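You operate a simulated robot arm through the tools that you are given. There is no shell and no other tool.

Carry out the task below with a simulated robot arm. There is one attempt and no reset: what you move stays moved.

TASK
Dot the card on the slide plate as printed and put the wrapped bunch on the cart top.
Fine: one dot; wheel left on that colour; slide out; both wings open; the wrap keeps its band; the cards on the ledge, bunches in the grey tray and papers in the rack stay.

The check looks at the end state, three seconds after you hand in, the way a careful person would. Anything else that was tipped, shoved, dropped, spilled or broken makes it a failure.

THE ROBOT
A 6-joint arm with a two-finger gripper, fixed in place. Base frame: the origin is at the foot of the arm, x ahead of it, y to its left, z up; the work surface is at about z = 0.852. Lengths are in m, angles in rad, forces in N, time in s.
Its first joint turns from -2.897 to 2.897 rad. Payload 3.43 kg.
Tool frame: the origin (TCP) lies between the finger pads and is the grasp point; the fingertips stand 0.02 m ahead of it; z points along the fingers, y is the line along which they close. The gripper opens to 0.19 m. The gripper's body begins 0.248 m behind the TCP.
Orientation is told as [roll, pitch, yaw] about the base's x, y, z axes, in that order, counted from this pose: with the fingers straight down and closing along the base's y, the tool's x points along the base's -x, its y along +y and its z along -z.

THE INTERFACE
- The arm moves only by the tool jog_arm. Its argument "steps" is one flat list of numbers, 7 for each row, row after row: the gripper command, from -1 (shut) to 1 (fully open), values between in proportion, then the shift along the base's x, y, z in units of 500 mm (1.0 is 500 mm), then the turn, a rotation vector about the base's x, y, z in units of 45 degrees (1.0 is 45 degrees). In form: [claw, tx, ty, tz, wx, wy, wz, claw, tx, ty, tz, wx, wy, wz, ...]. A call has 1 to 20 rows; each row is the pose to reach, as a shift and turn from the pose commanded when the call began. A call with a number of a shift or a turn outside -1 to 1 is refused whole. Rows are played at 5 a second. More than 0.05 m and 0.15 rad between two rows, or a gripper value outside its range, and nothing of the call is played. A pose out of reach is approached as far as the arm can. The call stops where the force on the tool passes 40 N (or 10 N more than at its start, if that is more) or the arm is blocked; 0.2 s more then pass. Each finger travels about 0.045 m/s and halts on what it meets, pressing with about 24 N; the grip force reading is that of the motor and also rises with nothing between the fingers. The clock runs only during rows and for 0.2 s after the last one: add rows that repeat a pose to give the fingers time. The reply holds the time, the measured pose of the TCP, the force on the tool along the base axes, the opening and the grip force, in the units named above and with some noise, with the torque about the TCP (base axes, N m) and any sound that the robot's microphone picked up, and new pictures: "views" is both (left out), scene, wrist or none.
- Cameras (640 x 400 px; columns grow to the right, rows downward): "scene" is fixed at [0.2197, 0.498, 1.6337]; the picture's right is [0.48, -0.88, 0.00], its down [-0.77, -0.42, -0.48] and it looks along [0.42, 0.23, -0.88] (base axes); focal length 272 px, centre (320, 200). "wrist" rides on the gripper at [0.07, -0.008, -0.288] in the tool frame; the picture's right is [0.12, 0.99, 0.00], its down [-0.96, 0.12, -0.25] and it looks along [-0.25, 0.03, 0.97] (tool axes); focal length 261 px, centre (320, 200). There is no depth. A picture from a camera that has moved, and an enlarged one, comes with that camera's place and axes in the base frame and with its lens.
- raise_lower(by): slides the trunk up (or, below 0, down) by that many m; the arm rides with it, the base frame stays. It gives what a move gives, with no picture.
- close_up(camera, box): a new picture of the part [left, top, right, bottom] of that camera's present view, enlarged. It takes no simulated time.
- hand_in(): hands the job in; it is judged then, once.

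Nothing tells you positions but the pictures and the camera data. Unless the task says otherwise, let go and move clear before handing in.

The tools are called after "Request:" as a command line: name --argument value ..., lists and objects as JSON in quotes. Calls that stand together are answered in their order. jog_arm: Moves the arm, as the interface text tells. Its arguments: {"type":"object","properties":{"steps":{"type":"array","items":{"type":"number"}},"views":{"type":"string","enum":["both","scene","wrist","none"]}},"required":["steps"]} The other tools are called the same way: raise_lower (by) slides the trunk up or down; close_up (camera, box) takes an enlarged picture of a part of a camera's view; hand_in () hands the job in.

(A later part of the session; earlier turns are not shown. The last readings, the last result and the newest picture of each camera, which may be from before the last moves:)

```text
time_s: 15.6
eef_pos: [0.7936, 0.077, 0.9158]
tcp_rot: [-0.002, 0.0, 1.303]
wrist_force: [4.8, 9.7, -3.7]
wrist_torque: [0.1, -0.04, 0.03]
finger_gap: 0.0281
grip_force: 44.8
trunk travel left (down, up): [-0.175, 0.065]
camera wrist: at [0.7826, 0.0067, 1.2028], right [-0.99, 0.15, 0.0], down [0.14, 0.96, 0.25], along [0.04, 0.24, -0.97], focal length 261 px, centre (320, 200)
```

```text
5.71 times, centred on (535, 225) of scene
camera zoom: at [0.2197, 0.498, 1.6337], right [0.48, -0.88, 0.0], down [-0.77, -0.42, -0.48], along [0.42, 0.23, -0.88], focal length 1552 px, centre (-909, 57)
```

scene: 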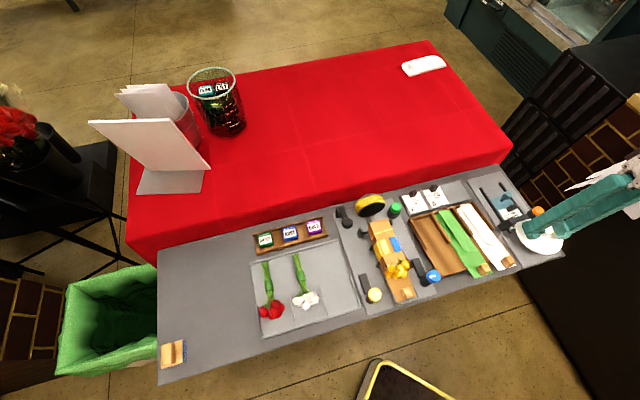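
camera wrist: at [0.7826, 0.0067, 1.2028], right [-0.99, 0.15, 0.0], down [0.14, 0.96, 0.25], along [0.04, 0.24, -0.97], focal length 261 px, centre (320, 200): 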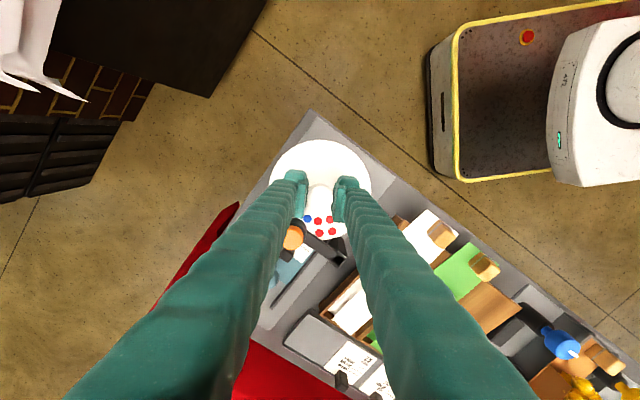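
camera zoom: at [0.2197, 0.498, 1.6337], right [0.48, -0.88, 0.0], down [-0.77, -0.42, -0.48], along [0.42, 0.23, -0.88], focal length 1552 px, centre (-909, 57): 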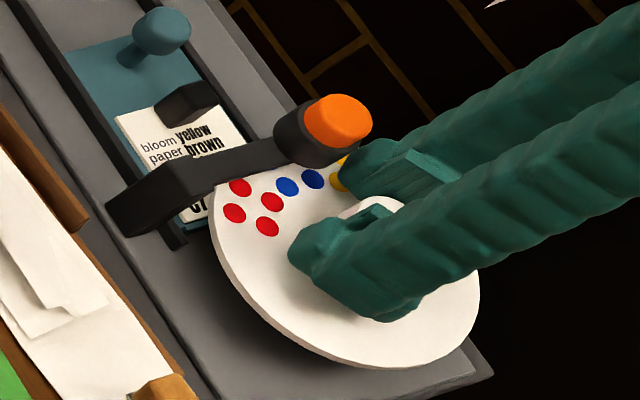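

Blue is now exactly where red was when it lined up under the press. I'll release and go straight up.

Request:
jog_arm --steps '[-0.5, 0, 0, 0, 0, 0, 0, -0.45, 0, 0, 0, 0, 0, 0, -0.45, 0, 0, 0, 0, 0, 0, -0.45, 0, 0, 0.04, 0, 0, 0, -0.45, 0, 0, 0.1, 0, 0, 0, -0.45, 0, 0, 0.19, 0, 0, -0.16, -0.45, 0, 0, 0.28, 0, 0, -0.33, -0.45, 0, 0, 0.28, 0, 0, -0.5, -0.45, 0, 0, 0.28, 0, 0, -0.667, -0.45, 0, 0, 0.28, 0, 0, -0.667]' --views "both"

Request:
close_up --camera "scene" --box '[490, 190, 580, 260]'

Request:
close_up --camera "wrist" --box '[260, 130, 380, 290]'

```text
time_s: 17.8
eef_pos: [0.7952, 0.0782, 1.0558]
tcp_rot: [-0.002, 0.0, 0.779]
wrist_force: [-0.3, 0.1, -0.1]
wrist_torque: [0.03, -0.05, -0.03]
finger_gap: 0.0519
grip_force: 0.0
trunk travel left (down, up): [-0.175, 0.065]
camera wrist: at [0.7499, 0.0209, 1.3421], right [-0.78, 0.62, 0.0], down [0.6, 0.76, 0.25], along [0.16, 0.19, -0.97], focal length 261 px, centre (320, 200)
```

scene: 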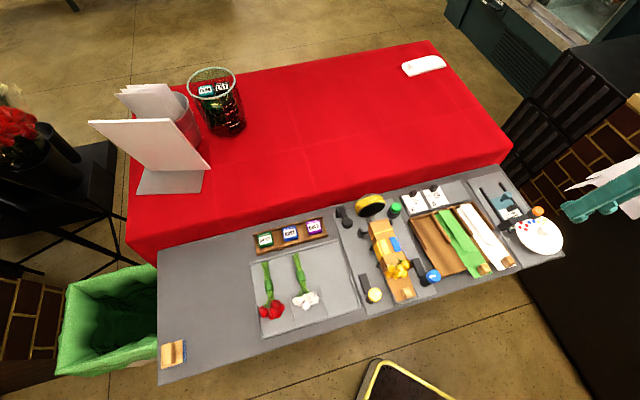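
wrist: 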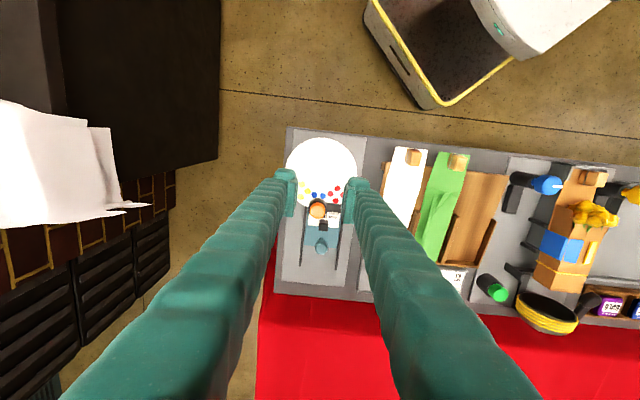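

```text
5.71 times, centred on (535, 225) of scene
camera zoom: at [0.2197, 0.498, 1.6337], right [0.48, -0.88, 0.0], down [-0.77, -0.42, -0.48], along [0.42, 0.23, -0.88], focal length 1552 px, centre (-909, 57)
```

zoom: 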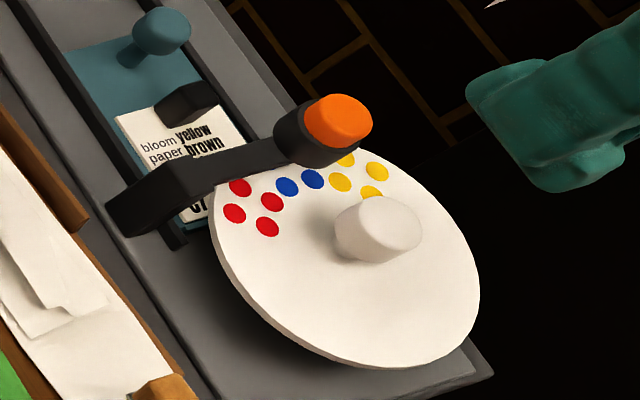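

```text
2.50 times, centred on (320, 210) of wrist
camera zoom: at [0.7499, 0.0209, 1.3421], right [-0.78, 0.62, 0.0], down [0.6, 0.76, 0.25], along [0.16, 0.19, -0.97], focal length 652 px, centre (320, 175)
```

zoom: 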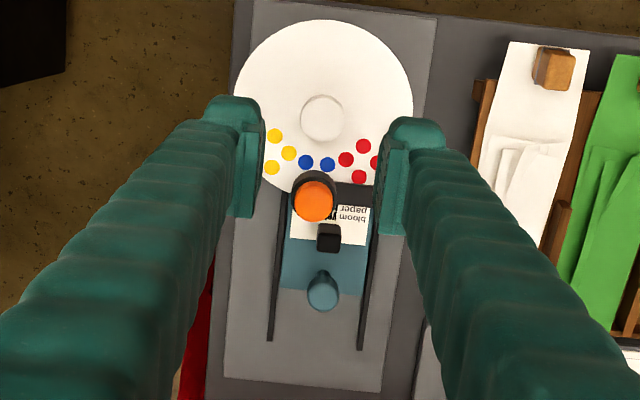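

Blue sits centred under the press. Next I'll grip the slide knob lightly and check that the slide is fully in.

Request:
jog_arm --steps '[-0.45, 0.04, 0.053, 0, 0, 0, 0.005, -0.45, 0.08, 0.106, -0.03, 0, 0, 0.005, -0.45, 0.12, 0.159, -0.07, 0, 0, 0.005, -0.45, 0.162, 0.212, -0.14, 0, 0, 0.005, -0.45, 0.162, 0.212, -0.2, 0, 0, 0.005, -0.45, 0.162, 0.212, -0.2, 0, 0, 0.005]' --views "both"

Request:
close_up --camera "wrist" --box '[260, 130, 380, 290]'

Request:
close_up --camera "scene" --box '[470, 170, 560, 240]'

```text
time_s: 19.2
eef_pos: [0.8764, 0.1827, 0.9544]
tcp_rot: [0.0, 0.0, 0.783]
wrist_force: [0.0, -0.1, 0.1]
wrist_torque: [0.01, 0.0, -0.01]
finger_gap: 0.0523
grip_force: 0.0
trunk travel left (down, up): [-0.175, 0.065]
camera wrist: at [0.8313, 0.1271, 1.2415], right [-0.79, 0.62, 0.0], down [0.6, 0.76, 0.25], along [0.15, 0.19, -0.97], focal length 261 px, centre (320, 200)
```

scene: 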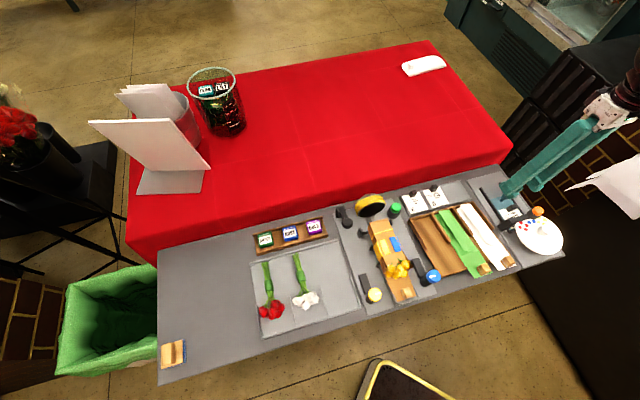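
wrist: 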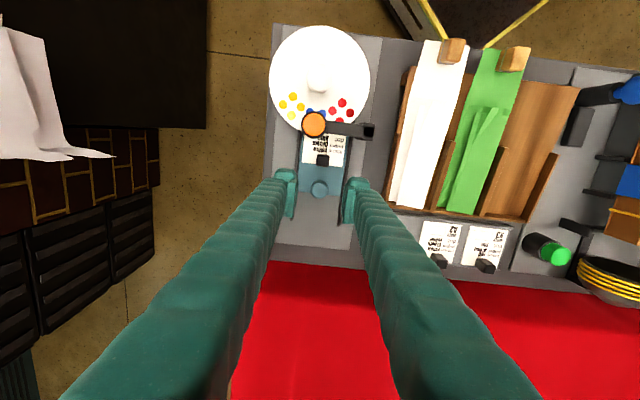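

```text
2.50 times, centred on (320, 210) of wrist
camera zoom: at [0.8313, 0.1271, 1.2415], right [-0.79, 0.62, 0.0], down [0.6, 0.76, 0.25], along [0.15, 0.19, -0.97], focal length 652 px, centre (320, 175)
```

zoom: 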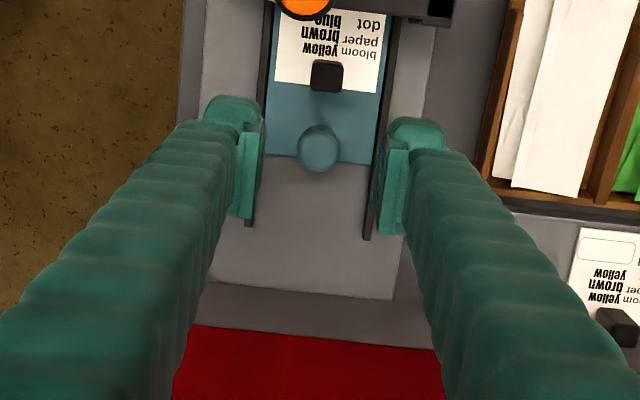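

```text
5.71 times, centred on (515, 205) of scene
camera zoom: at [0.2197, 0.498, 1.6337], right [0.48, -0.88, 0.0], down [-0.77, -0.42, -0.48], along [0.42, 0.23, -0.88], focal length 1552 px, centre (-794, 171)
```

zoom: 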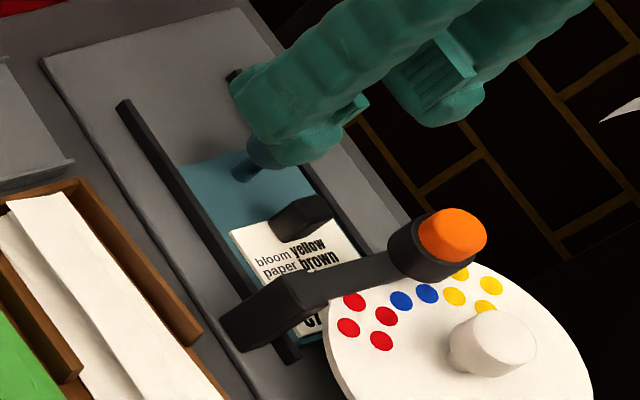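

Request:
jog_arm --steps '[-0.45, 0.005, 0.002, -0.06, 0, 0, 0, -0.45, 0.005, 0.002, -0.124, 0, 0, 0, -0.45, 0.005, 0.002, -0.124, 0, 0, 0, -0.7, 0.005, 0.002, -0.124, 0, 0, 0, -1, 0.005, 0.002, -0.124, 0, 0, 0, -1, 0.005, 0.002, -0.124, 0, 0, 0, -1, 0.005, 0.002, -0.124, 0, 0, 0]' --views "wrist"

Request:
close_up --camera "wrist" --box '[260, 130, 380, 290]'

```text
time_s: 20.8
eef_pos: [0.8778, 0.185, 0.8921]
tcp_rot: [-0.002, -0.001, 0.784]
wrist_force: [-2.6, 2.4, -2.7]
wrist_torque: [0.03, -0.04, -0.03]
finger_gap: 0.0227
grip_force: 44.4
trunk travel left (down, up): [-0.175, 0.065]
camera wrist: at [0.8334, 0.1287, 1.18], right [-0.79, 0.62, 0.0], down [0.6, 0.76, 0.25], along [0.15, 0.19, -0.97], focal length 261 px, centre (320, 200)
```

wrist: 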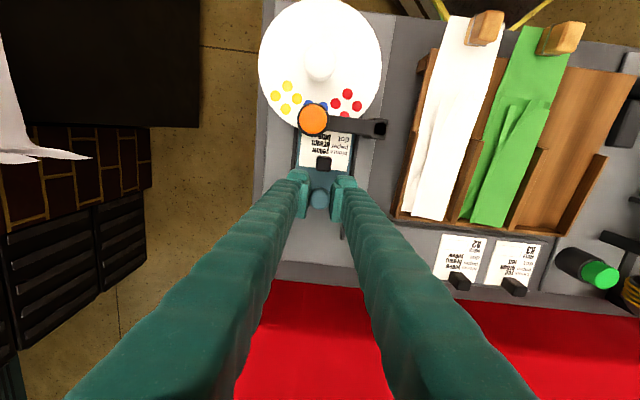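

```text
2.50 times, centred on (320, 210) of wrist
camera zoom: at [0.8334, 0.1287, 1.18], right [-0.79, 0.62, 0.0], down [0.6, 0.76, 0.25], along [0.15, 0.19, -0.97], focal length 652 px, centre (320, 175)
```

zoom: 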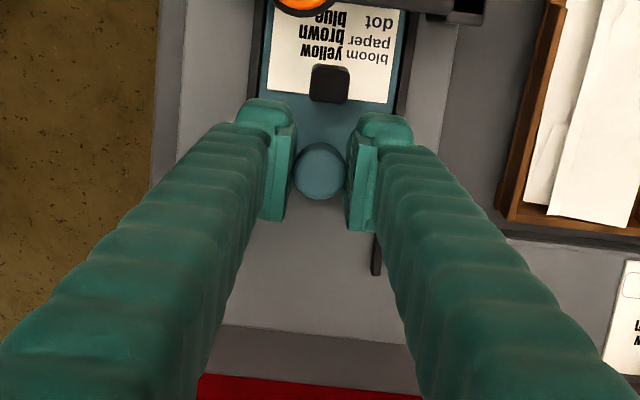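

I have the slide knob. I'll push it gently toward the wheel to check that it's against its stop.

Request:
jog_arm --steps '[-1, -0.003, -0.003, 0, 0, 0, 0, -1, -0.006, -0.006, 0, 0, 0, 0, -1, -0.009, -0.009, 0, 0, 0, 0, -1, -0.011, -0.011, 0, 0, 0, 0]' --views "wrist"

Request:
close_up --camera "wrist" --box '[260, 130, 380, 290]'

```text
time_s: 21.8
eef_pos: [0.8719, 0.1798, 0.8934]
tcp_rot: [0.001, -0.002, 0.782]
wrist_force: [21.9, 27.9, 1.4]
wrist_torque: [0.27, -0.21, 0.01]
finger_gap: 0.0224
grip_force: 44.8
trunk travel left (down, up): [-0.175, 0.065]
camera wrist: at [0.8277, 0.1232, 1.1802], right [-0.79, 0.62, 0.0], down [0.6, 0.76, 0.25], along [0.16, 0.19, -0.97], focal length 261 px, centre (320, 200)
```

wrist: 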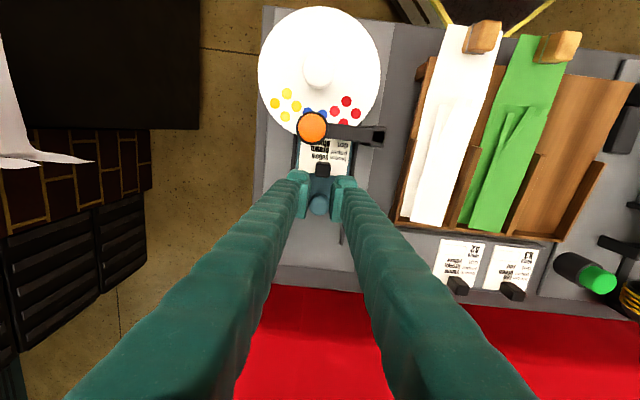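

```text
2.50 times, centred on (320, 210) of wrist
camera zoom: at [0.8277, 0.1232, 1.1802], right [-0.79, 0.62, 0.0], down [0.6, 0.76, 0.25], along [0.16, 0.19, -0.97], focal length 652 px, centre (320, 175)
```

zoom: 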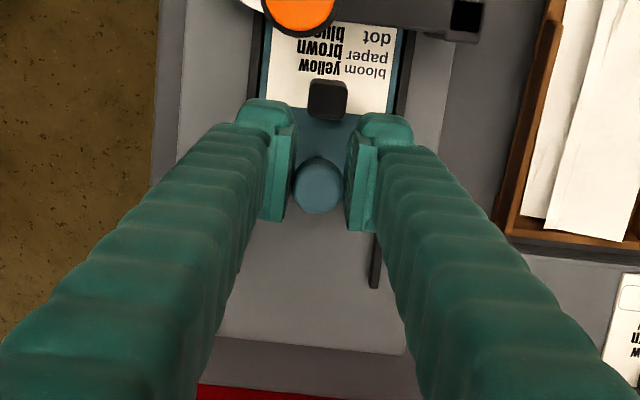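

The slide won't go any further in, so it's against its stop. I'll back off, release, and move over the orange button with the fingers shut.

Request:
jog_arm --steps '[-1, 0.006, 0.006, 0, 0, 0, 0, -1, 0.011, 0.011, 0, 0, 0, 0, -0.6, 0.011, 0.011, 0, 0, 0, 0, -0.45, 0.011, 0.011, 0, 0, 0, 0, -0.45, 0.011, 0.011, 0, 0, 0, 0, -0.45, 0.011, 0.011, 0.06, 0, 0, 0, -0.45, 0.011, 0.011, 0.14, 0, 0, 0, -0.45, 0.011, 0.011, 0.2, 0, 0, 0, -0.7, -0.02, -0.035, 0.2, 0, 0, 0, -1, -0.055, -0.084, 0.2, 0, 0, 0, -1, -0.085, -0.131, 0.2, 0, 0, 0, -1, -0.085, -0.131, 0.2, 0, 0, 0]' --views "both"

Request:
close_up --camera "wrist" --box '[260, 130, 380, 290]'

Request:
close_up --camera "scene" --box '[490, 180, 580, 250]'

```text
time_s: 24.4
eef_pos: [0.8304, 0.1128, 0.9927]
tcp_rot: [-0.001, -0.001, 0.785]
wrist_force: [-1.0, 0.1, -0.5]
wrist_torque: [0.02, -0.02, -0.01]
finger_gap: 0.0001
grip_force: 24.2
trunk travel left (down, up): [-0.175, 0.065]
camera wrist: at [0.7852, 0.0571, 1.2813], right [-0.79, 0.62, 0.0], down [0.6, 0.76, 0.25], along [0.15, 0.19, -0.97], focal length 261 px, centre (320, 200)
```

scene: 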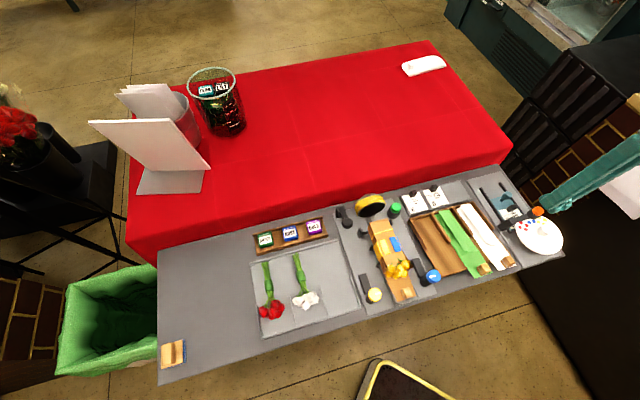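
wrist: 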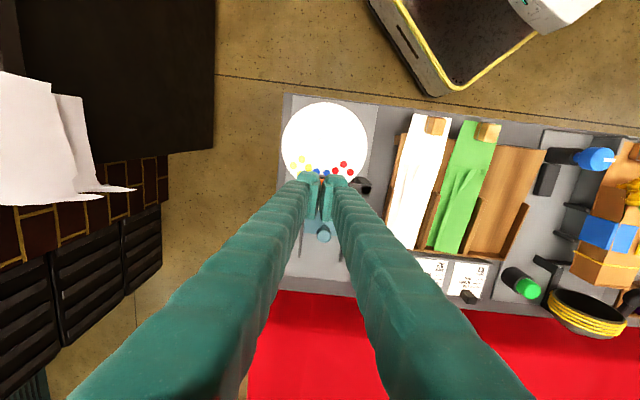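

```text
2.50 times, centred on (320, 210) of wrist
camera zoom: at [0.7852, 0.0571, 1.2813], right [-0.79, 0.62, 0.0], down [0.6, 0.76, 0.25], along [0.15, 0.19, -0.97], focal length 652 px, centre (320, 175)
```

zoom: 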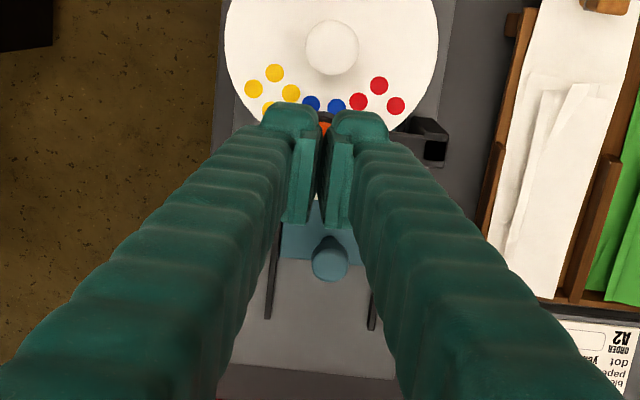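

```text
5.71 times, centred on (535, 215) of scene
camera zoom: at [0.2197, 0.498, 1.6337], right [0.48, -0.88, 0.0], down [-0.77, -0.42, -0.48], along [0.42, 0.23, -0.88], focal length 1552 px, centre (-909, 114)
```

zoom: 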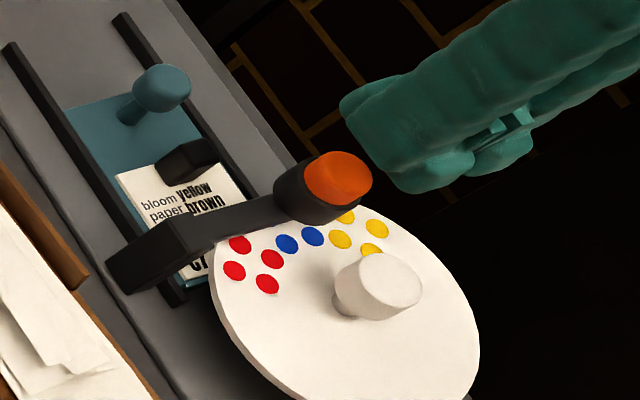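

The shut fingers are over the orange button. I'll lower slowly and press it once.

Request:
jog_arm --steps '[-1, 0, 0.002, -0.04, 0, 0, 0, -1, 0, 0.002, -0.074, 0, 0, 0, -1, 0, 0.002, -0.077, 0, 0, 0, -1, 0, 0.002, -0.08, 0, 0, 0, -1, 0, 0.002, -0.083, 0, 0, 0, -1, 0, 0.002, -0.086, 0, 0, 0, -1, 0, 0.002, -0.089, 0, 0, 0, -1, 0, 0.002, -0.092, 0, 0, 0, -1, 0, 0.002, -0.095, 0, 0, 0]' --views "both"

Request:
close_up --camera "scene" --box '[490, 180, 580, 250]'

```text
time_s: 26.4
eef_pos: [0.8293, 0.1147, 0.9461]
tcp_rot: [-0.001, -0.001, 0.785]
wrist_force: [0.5, 2.2, 4.6]
wrist_torque: [0.04, -0.01, 0.0]
finger_gap: 0.006
grip_force: 34.2
trunk travel left (down, up): [-0.175, 0.065]
heard: click
camera wrist: at [0.7845, 0.0579, 1.2335], right [-0.79, 0.62, 0.0], down [0.6, 0.76, 0.25], along [0.15, 0.19, -0.97], focal length 261 px, centre (320, 200)
```

scene: 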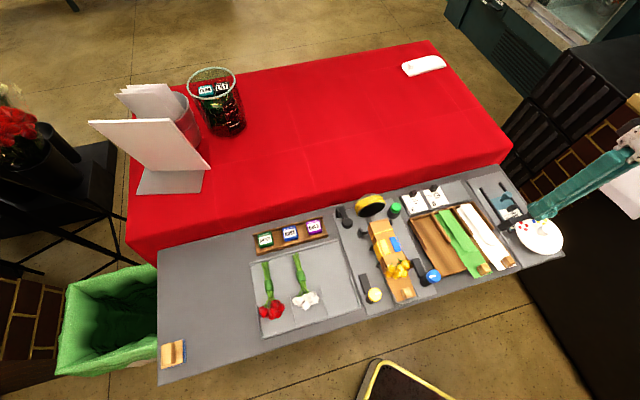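
wrist: 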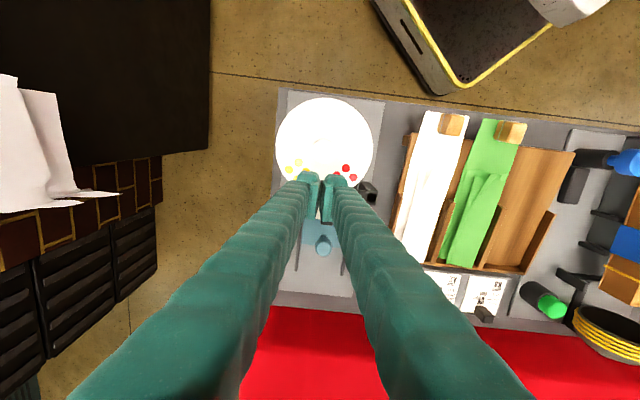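

```text
5.71 times, centred on (535, 215) of scene
camera zoom: at [0.2197, 0.498, 1.6337], right [0.48, -0.88, 0.0], down [-0.77, -0.42, -0.48], along [0.42, 0.23, -0.88], focal length 1552 px, centre (-909, 114)
```

zoom: 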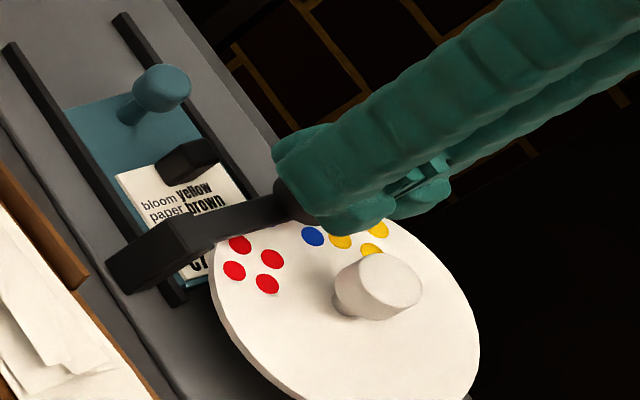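

I heard a click, so I'm rising straight up without pressing again.

Request:
jog_arm --steps '[-1, 0, 0, 0.01, 0, 0, 0, -1, 0, 0, 0.03, 0, 0, 0, -1, 0, 0, 0.08, 0, 0, 0, -1, 0, 0, 0.12, 0, 0, 0, -0.7, 0.03, 0.047, 0.12, 0, 0, 0, -0.45, 0.06, 0.094, 0.12, 0, 0, 0, -0.45, 0.096, 0.14, 0.12, 0, 0, 0, -0.45, 0.096, 0.14, 0.12, 0, 0, 0]' --views "both"

Request:
close_up --camera "scene" --box '[490, 180, 580, 250]'

Request:
close_up --camera "wrist" --box '[260, 80, 380, 240]'

```text
time_s: 28.2
eef_pos: [0.8769, 0.186, 1.0066]
tcp_rot: [-0.002, 0.0, 0.783]
wrist_force: [0.2, 0.2, 0.0]
wrist_torque: [-0.02, 0.0, -0.01]
finger_gap: 0.0522
grip_force: 0.0
trunk travel left (down, up): [-0.175, 0.065]
camera wrist: at [0.8325, 0.1285, 1.2931], right [-0.78, 0.62, 0.0], down [0.6, 0.76, 0.25], along [0.15, 0.19, -0.97], focal length 261 px, centre (320, 200)
```

scene: 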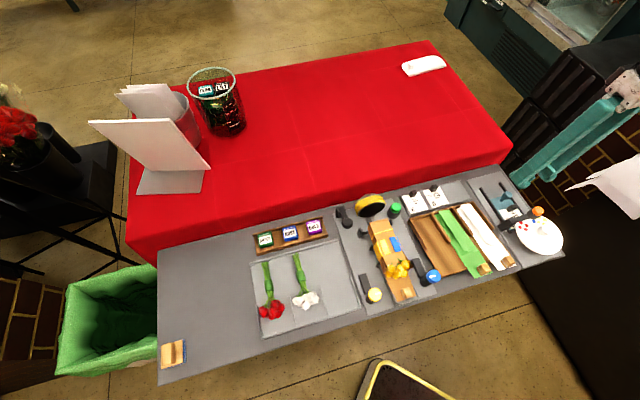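
wrist: 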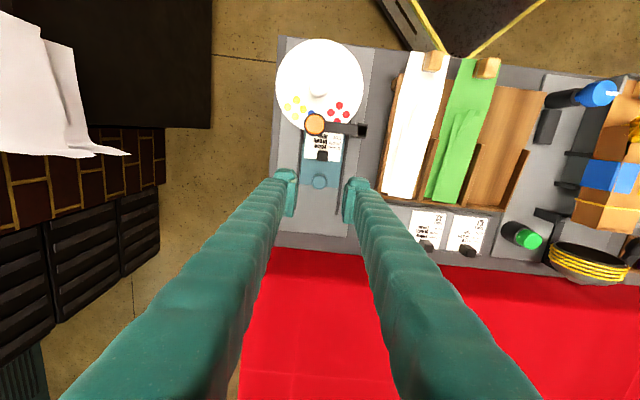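

```text
5.71 times, centred on (535, 215) of scene
camera zoom: at [0.2197, 0.498, 1.6337], right [0.48, -0.88, 0.0], down [-0.77, -0.42, -0.48], along [0.42, 0.23, -0.88], focal length 1552 px, centre (-909, 114)
```

zoom: 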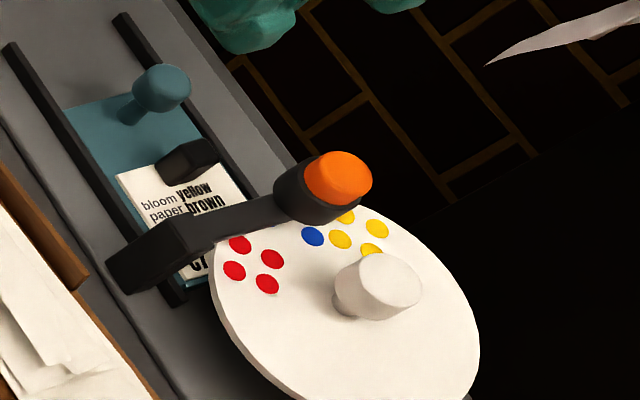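

```text
2.50 times, centred on (320, 160) of wrist
camera zoom: at [0.8325, 0.1285, 1.2931], right [-0.78, 0.62, 0.0], down [0.6, 0.76, 0.25], along [0.15, 0.19, -0.97], focal length 652 px, centre (320, 300)
```

zoom: 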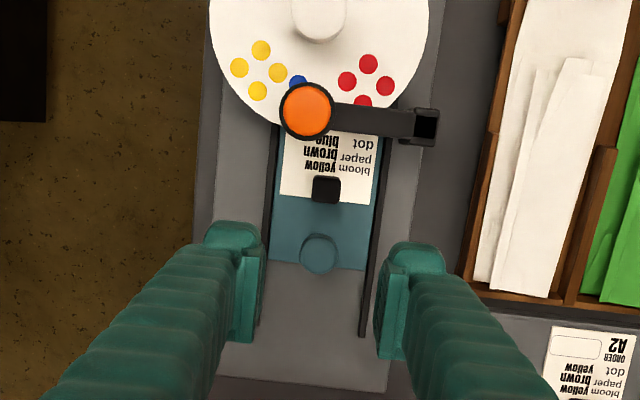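

One blue dot has left the wheel, so a dot went onto the card. Next I'll grip the slide knob and pull the slide out, away from the wheel.

Request:
jog_arm --steps '[-0.45, 0, 0, -0.08, 0, 0, 0, -0.45, 0, 0, -0.16, 0, 0, 0, -0.45, 0, 0, -0.225, 0, 0, 0, -0.45, 0, 0, -0.225, 0, 0, 0, -0.7, 0, 0, -0.225, 0, 0, 0, -1, 0, 0, -0.225, 0, 0, 0, -1, 0, 0, -0.225, 0, 0, 0, -1, 0, 0, -0.225, 0, 0, 0, -1, 0.01, 0.01, -0.225, 0, 0, 0, -1, 0.02, 0.02, -0.225, 0, 0, 0, -1, 0.03, 0.03, -0.225, 0, 0, 0, -1, 0.04, 0.04, -0.225, 0, 0, 0, -1, 0.05, 0.05, -0.225, 0, 0, 0, -1, 0.06, 0.06, -0.225, 0, 0, 0]' --views "both"

Request:
close_up --camera "scene" --box '[470, 170, 560, 240]'

Request:
close_up --camera "wrist" --box '[260, 80, 380, 240]'

```text
time_s: 31.2
eef_pos: [0.907, 0.2139, 0.8939]
tcp_rot: [-0.003, -0.002, 0.783]
wrist_force: [9.0, -7.6, 8.1]
wrist_torque: [0.08, -0.28, -0.03]
finger_gap: 0.0227
grip_force: 44.5
trunk travel left (down, up): [-0.175, 0.065]
camera wrist: at [0.8619, 0.1577, 1.1815], right [-0.78, 0.62, 0.0], down [0.6, 0.76, 0.25], along [0.16, 0.19, -0.97], focal length 261 px, centre (320, 200)
```

scene: 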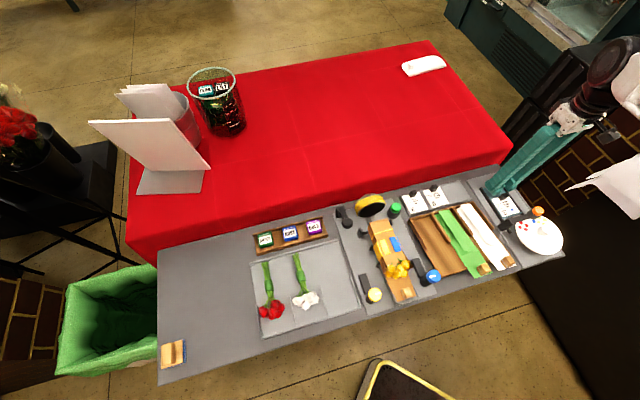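
wrist: 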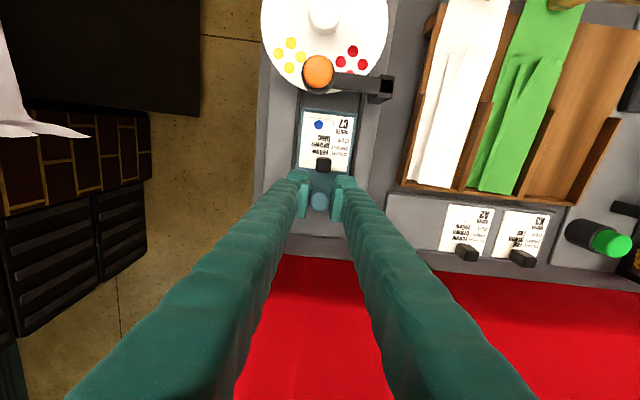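

```text
5.71 times, centred on (515, 205) of scene
camera zoom: at [0.2197, 0.498, 1.6337], right [0.48, -0.88, 0.0], down [-0.77, -0.42, -0.48], along [0.42, 0.23, -0.88], focal length 1552 px, centre (-794, 171)
```

zoom: 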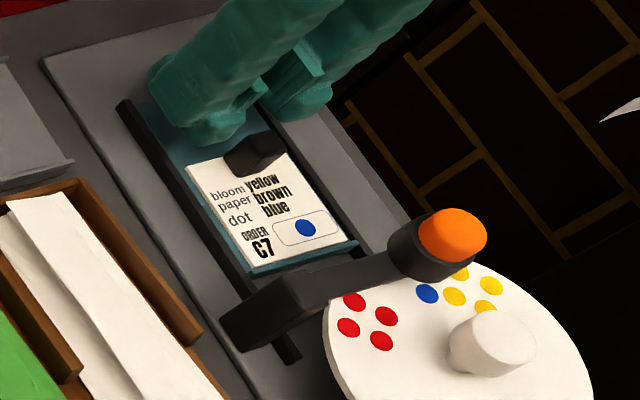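

```text
2.50 times, centred on (320, 160) of wrist
camera zoom: at [0.8619, 0.1577, 1.1815], right [-0.78, 0.62, 0.0], down [0.6, 0.76, 0.25], along [0.16, 0.19, -0.97], focal length 652 px, centre (320, 300)
```

zoom: 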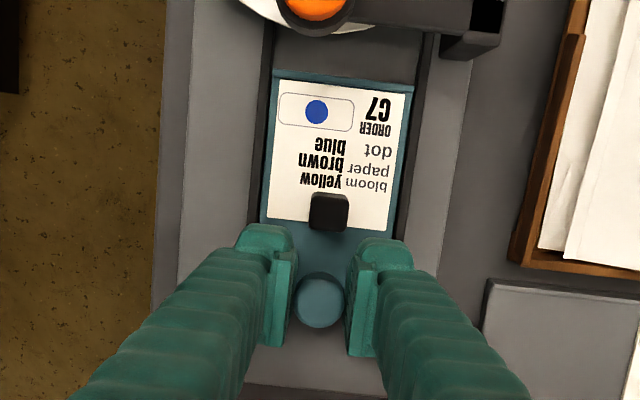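

The card now carries one blue dot in its box. I'll keep pulling the slide outward until it meets its stop.

Request:
jog_arm --steps '[-1, 0.009, 0.007, 0, 0, 0, 0, -1, 0.018, 0.014, 0, 0, 0, 0, -1, 0.026, 0.022, 0, 0, 0, 0, -1, 0.033, 0.029, 0, 0, 0, 0, -1, 0.04, 0.036, 0, 0, 0, 0]' --views "both"

Request:
close_up --camera "scene" --box '[470, 170, 560, 240]'

Request:
close_up --camera "wrist" --box '[260, 80, 380, 240]'

```text
time_s: 32.4
eef_pos: [0.9276, 0.234, 0.8946]
tcp_rot: [-0.001, -0.002, 0.786]
wrist_force: [-2.7, 2.0, 5.6]
wrist_torque: [0.18, -0.21, 0.06]
finger_gap: 0.0224
grip_force: 45.0
trunk travel left (down, up): [-0.175, 0.065]
camera wrist: at [0.8816, 0.1768, 1.1815], right [-0.79, 0.62, 0.0], down [0.6, 0.76, 0.25], along [0.15, 0.19, -0.97], focal length 261 px, centre (320, 200)
```

scene: 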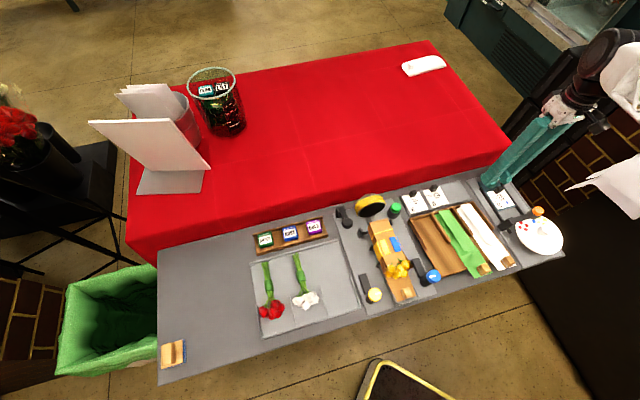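
wrist: 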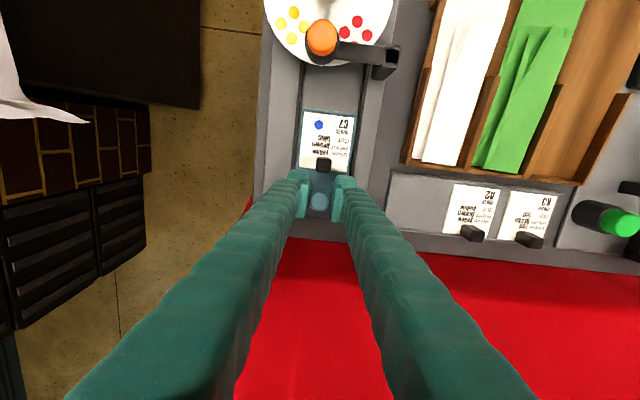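

```text
5.71 times, centred on (515, 205) of scene
camera zoom: at [0.2197, 0.498, 1.6337], right [0.48, -0.88, 0.0], down [-0.77, -0.42, -0.48], along [0.42, 0.23, -0.88], focal length 1552 px, centre (-794, 171)
```

zoom: 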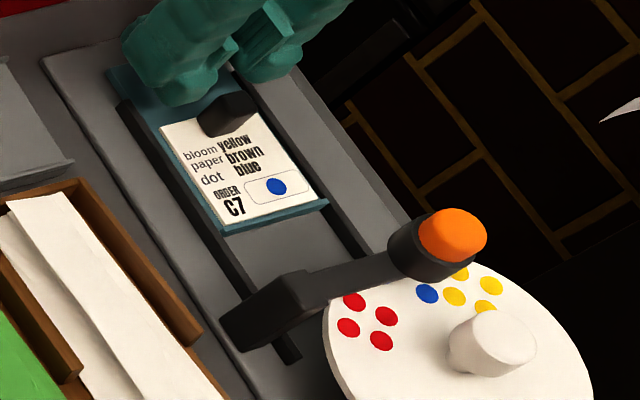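

```text
2.50 times, centred on (320, 160) of wrist
camera zoom: at [0.8816, 0.1768, 1.1815], right [-0.79, 0.62, 0.0], down [0.6, 0.76, 0.25], along [0.15, 0.19, -0.97], focal length 652 px, centre (320, 300)
```

zoom: 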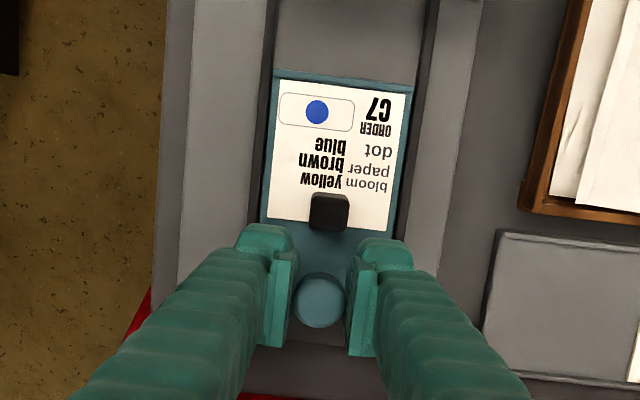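

Request:
jog_arm --steps '[-1, 0.006, 0.006, 0, 0, 0, 0, -1, 0.012, 0.012, 0, 0, 0, 0, -1, 0.018, 0.018, 0, 0, 0, 0]' --views "both"

Request:
close_up --camera "scene" --box '[470, 170, 560, 240]'

Request:
close_up --camera "wrist" --box '[260, 80, 380, 240]'

```text
time_s: 33.2
eef_pos: [0.9339, 0.2403, 0.8952]
tcp_rot: [0.001, 0.0, 0.783]
wrist_force: [-26.6, -2.7, 8.7]
wrist_torque: [-0.19, 0.46, 0.09]
finger_gap: 0.0228
grip_force: 45.0
trunk travel left (down, up): [-0.175, 0.065]
camera wrist: at [0.8894, 0.184, 1.1817], right [-0.79, 0.62, 0.0], down [0.6, 0.76, 0.25], along [0.15, 0.19, -0.97], focal length 261 px, centre (320, 200)
```

scene: 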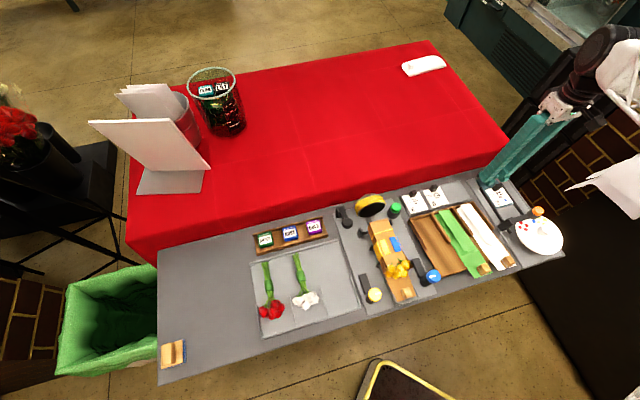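
wrist: 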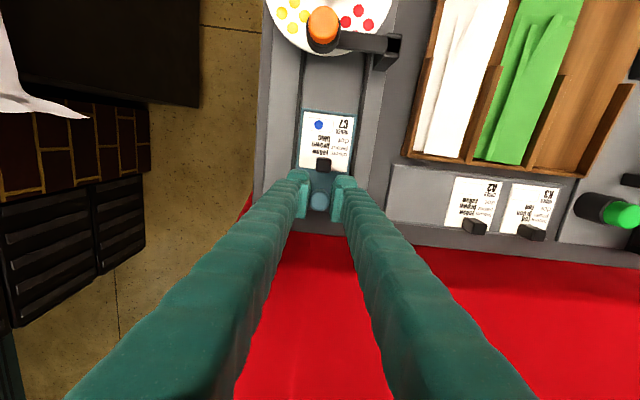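

```text
5.71 times, centred on (515, 205) of scene
camera zoom: at [0.2197, 0.498, 1.6337], right [0.48, -0.88, 0.0], down [-0.77, -0.42, -0.48], along [0.42, 0.23, -0.88], focal length 1552 px, centre (-794, 171)
```

zoom: 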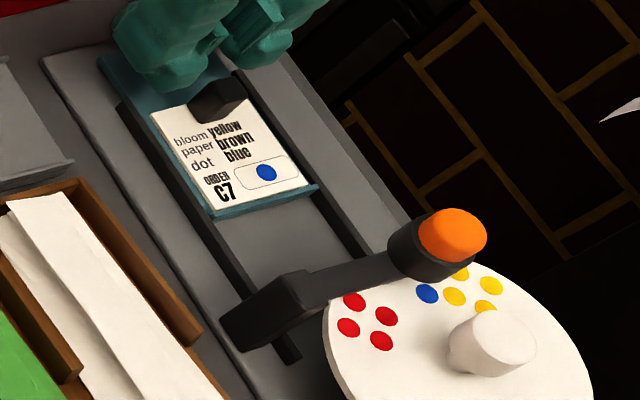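

```text
2.50 times, centred on (320, 160) of wrist
camera zoom: at [0.8894, 0.184, 1.1817], right [-0.79, 0.62, 0.0], down [0.6, 0.76, 0.25], along [0.15, 0.19, -0.97], focal length 652 px, centre (320, 300)
```

zoom: 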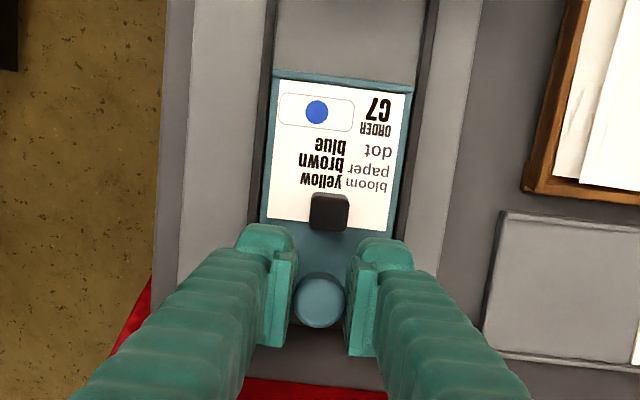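

The slide is now at its outer stop, with the card showing one blue dot. I'll release, rise, and go back over the wrapping jig to study the wings and their knobs.

Request:
jog_arm --steps '[-0.7, -0.002, -0.002, 0, 0, 0, 0, -0.45, -0.002, -0.002, 0, 0, 0, 0, -0.45, -0.002, -0.002, 0, 0, 0, 0, -0.45, -0.002, -0.002, 0.06, 0, 0, 0, -0.45, -0.002, -0.002, 0.14, 0, 0, 0, -0.2, -0.002, -0.002, 0.22, 0, 0, 0, 0.2, -0.05, 0.0, 0.28, 0, 0, 0, 0.6, -0.13, 0.02, 0.31, 0, 0, 0, 1, -0.22, 0.05, 0.31, 0, 0, 0, 1, -0.31, 0.08, 0.31, 0, 0, 0, 1, -0.4, 0.11, 0.31, 0, 0, 0, 1, -0.49, 0.13, 0.31, 0, 0, 0, 1, -0.58, 0.15, 0.31, 0, 0, 0, 1, -0.67, 0.18, 0.31, 0, 0, 0, 1, -0.76, 0.21, 0.31, 0, 0, 0, 1, -0.85, 0.24, 0.31, 0, 0, 0, 1, -0.94, 0.26, 0.31, 0, 0, 0, 1, -0.96, 0.27, 0.31, 0, 0, 0]' --views "both"

Request:
close_up --camera "scene" --box '[470, 170, 560, 240]'

Request:
close_up --camera "wrist" --box '[250, 90, 400, 290]'

```text
time_s: 37.0
eef_pos: [0.4568, 0.3767, 1.0474]
tcp_rot: [0.0, -0.001, 0.783]
wrist_force: [-0.4, -0.2, 0.9]
wrist_torque: [0.0, 0.04, 0.01]
finger_gap: 0.19
grip_force: 0.0
trunk travel left (down, up): [-0.175, 0.065]
camera wrist: at [0.412, 0.3199, 1.3347], right [-0.78, 0.62, 0.0], down [0.6, 0.76, 0.25], along [0.15, 0.19, -0.97], focal length 261 px, centre (320, 200)
```

scene: 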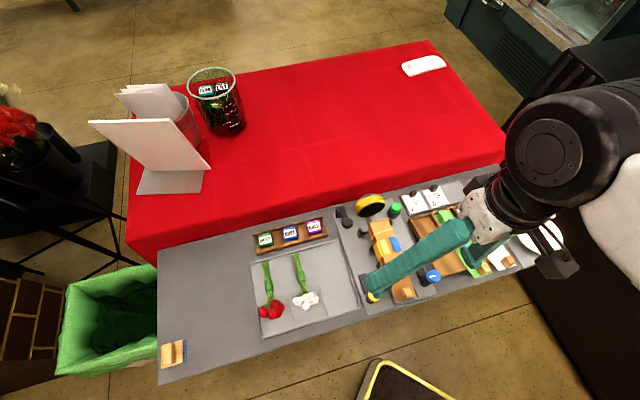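
wrist: 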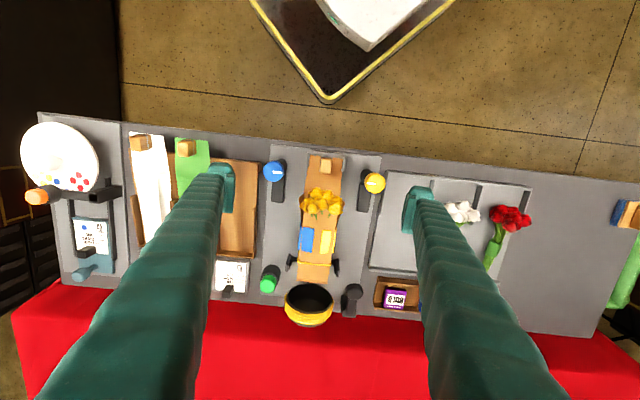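

```text
5.71 times, centred on (515, 205) of scene
camera zoom: at [0.2197, 0.498, 1.6337], right [0.48, -0.88, 0.0], down [-0.77, -0.42, -0.48], along [0.42, 0.23, -0.88], focal length 1552 px, centre (-794, 171)
```

zoom: 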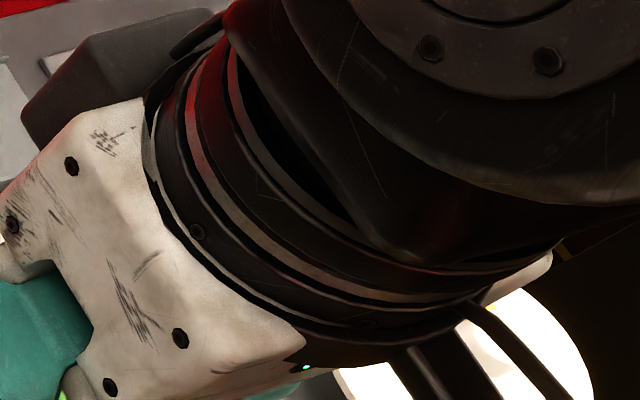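

```text
2.00 times, centred on (325, 190) of wrist
camera zoom: at [0.412, 0.3199, 1.3347], right [-0.78, 0.62, 0.0], down [0.6, 0.76, 0.25], along [0.15, 0.19, -0.97], focal length 521 px, centre (310, 220)
```

zoom: 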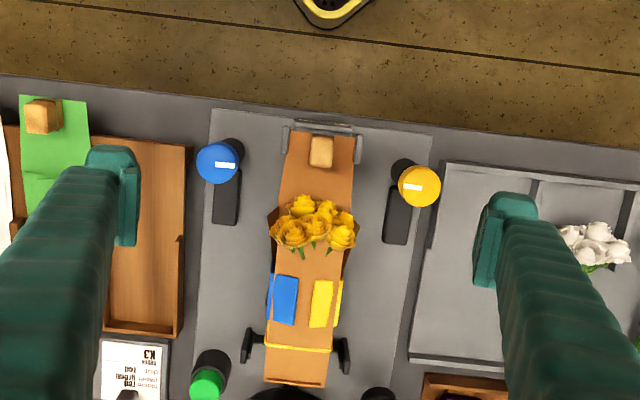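

Request:
close_up --camera "wrist" --box '[255, 140, 325, 200]'

Request:
close_up --camera "wrist" --box '[340, 150, 400, 220]'

Request:
close_up --camera "wrist" --box '[280, 180, 360, 290]'

Request:
close_up --camera "wrist" --box '[20, 120, 140, 290]'

```text
6.67 times, centred on (290, 170) of wrist
camera zoom: at [0.412, 0.3199, 1.3347], right [-0.78, 0.62, 0.0], down [0.6, 0.76, 0.25], along [0.15, 0.19, -0.97], focal length 1738 px, centre (520, 400)
```

zoom: 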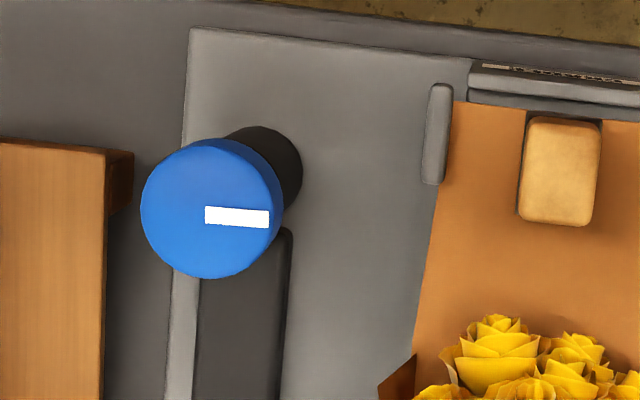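

```text
5.71 times, centred on (370, 185) of wrist
camera zoom: at [0.412, 0.3199, 1.3347], right [-0.78, 0.62, 0.0], down [0.6, 0.76, 0.25], along [0.15, 0.19, -0.97], focal length 1489 px, centre (34, 286)
```

zoom: 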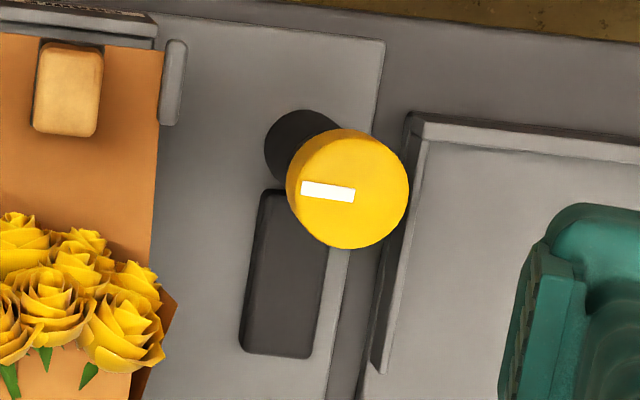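

```text
3.64 times, centred on (320, 235) of wrist
camera zoom: at [0.412, 0.3199, 1.3347], right [-0.78, 0.62, 0.0], down [0.6, 0.76, 0.25], along [0.15, 0.19, -0.97], focal length 948 px, centre (320, 73)
```

zoom: 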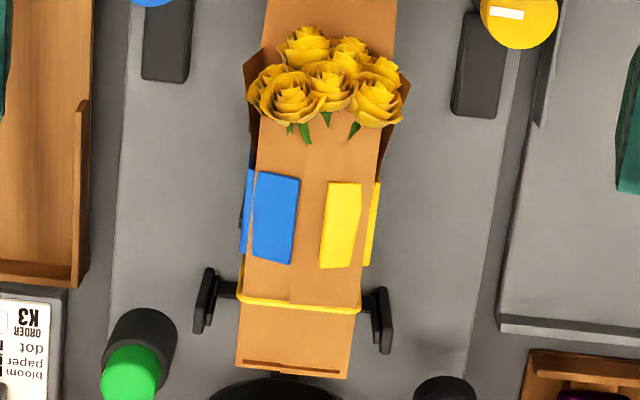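

```text
2.35 times, centred on (80, 205) of wrist
camera zoom: at [0.412, 0.3199, 1.3347], right [-0.78, 0.62, 0.0], down [0.6, 0.76, 0.25], along [0.15, 0.19, -0.97], focal length 613 px, centre (885, 188)
```

zoom: 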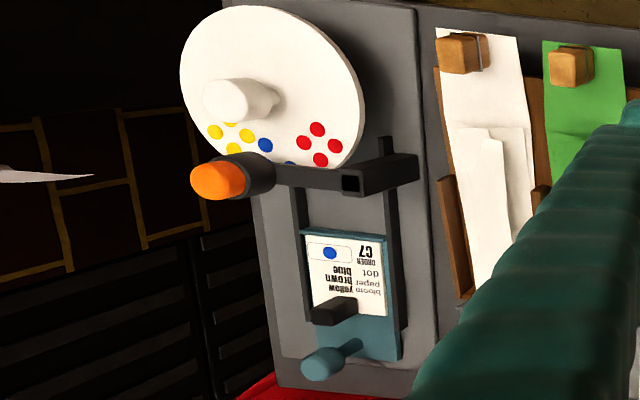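

The dot is done. The wings (blue and yellow flaps) are folded over the wrap, and each has a matching knob whose mark points at the bunch. I'll go to the yellow knob first and try turning it gently.

Request:
jog_arm --steps '[0.6, -0.03, 0.026, -0.03, 0, 0, 0, 0.3, -0.06, 0.052, -0.06, 0, 0, 0, 0, -0.09, 0.079, -0.09, 0, 0, 0, -0.3, -0.1318, 0.116, -0.12, 0, 0, 0, -0.41, -0.1318, 0.116, -0.15, 0, 0, 0, -0.41, -0.1318, 0.116, -0.15, 0, 0, 0, -0.41, -0.1318, 0.116, -0.15, 0, 0, 0, -0.41, -0.1318, 0.116, -0.15, 0, 0, 0]' --views "both"

Request:
close_up --camera "wrist" --box '[240, 120, 400, 290]'

Request:
close_up --camera "scene" --box '[340, 210, 450, 310]'

```text
time_s: 38.8
eef_pos: [0.3896, 0.435, 0.9738]
tcp_rot: [-0.002, 0.001, 0.785]
wrist_force: [0.4, 0.2, -0.6]
wrist_torque: [0.0, 0.0, 0.01]
finger_gap: 0.0561
grip_force: 0.1
trunk travel left (down, up): [-0.175, 0.065]
camera wrist: at [0.3448, 0.3786, 1.2612], right [-0.79, 0.62, 0.0], down [0.6, 0.76, 0.25], along [0.15, 0.19, -0.97], focal length 261 px, centre (320, 200)
```

scene: 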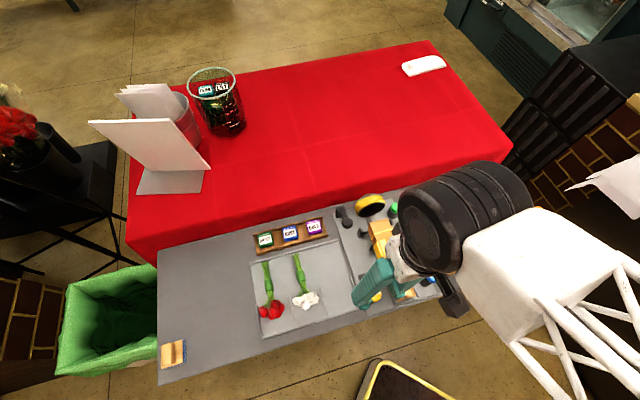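
wrist: 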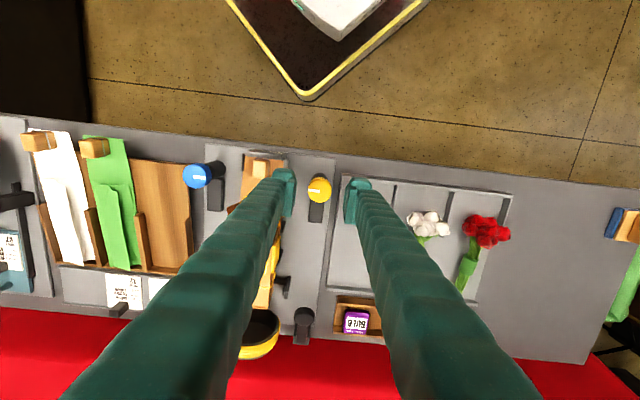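

```text
2.35 times, centred on (320, 205) of wrist
camera zoom: at [0.3448, 0.3786, 1.2612], right [-0.79, 0.62, 0.0], down [0.6, 0.76, 0.25], along [0.15, 0.19, -0.97], focal length 613 px, centre (320, 188)
```

zoom: 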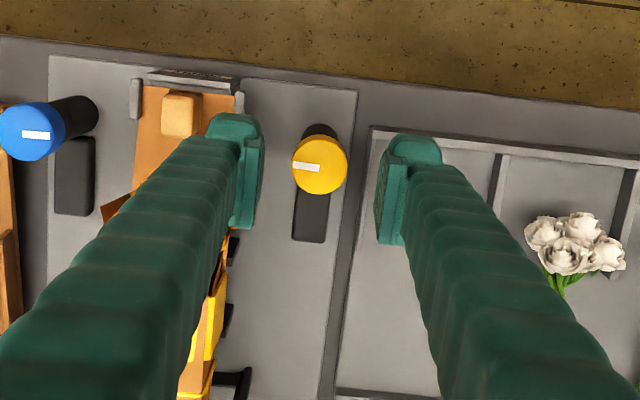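

```text
4.00 times, centred on (395, 260) of scene
camera zoom: at [0.2197, 0.498, 1.6337], right [0.48, -0.88, 0.0], down [-0.77, -0.42, -0.48], along [0.42, 0.23, -0.88], focal length 1086 px, centre (20, -40)
```

zoom: 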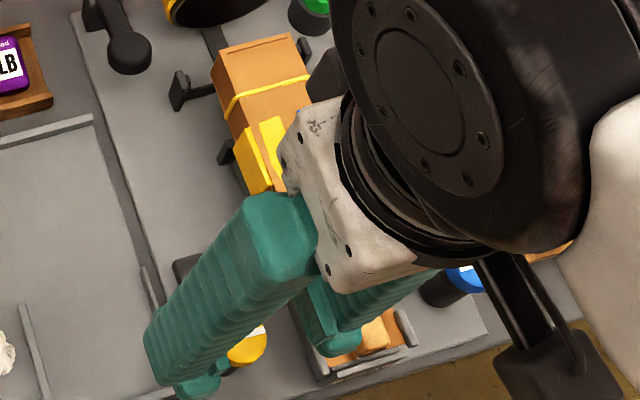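

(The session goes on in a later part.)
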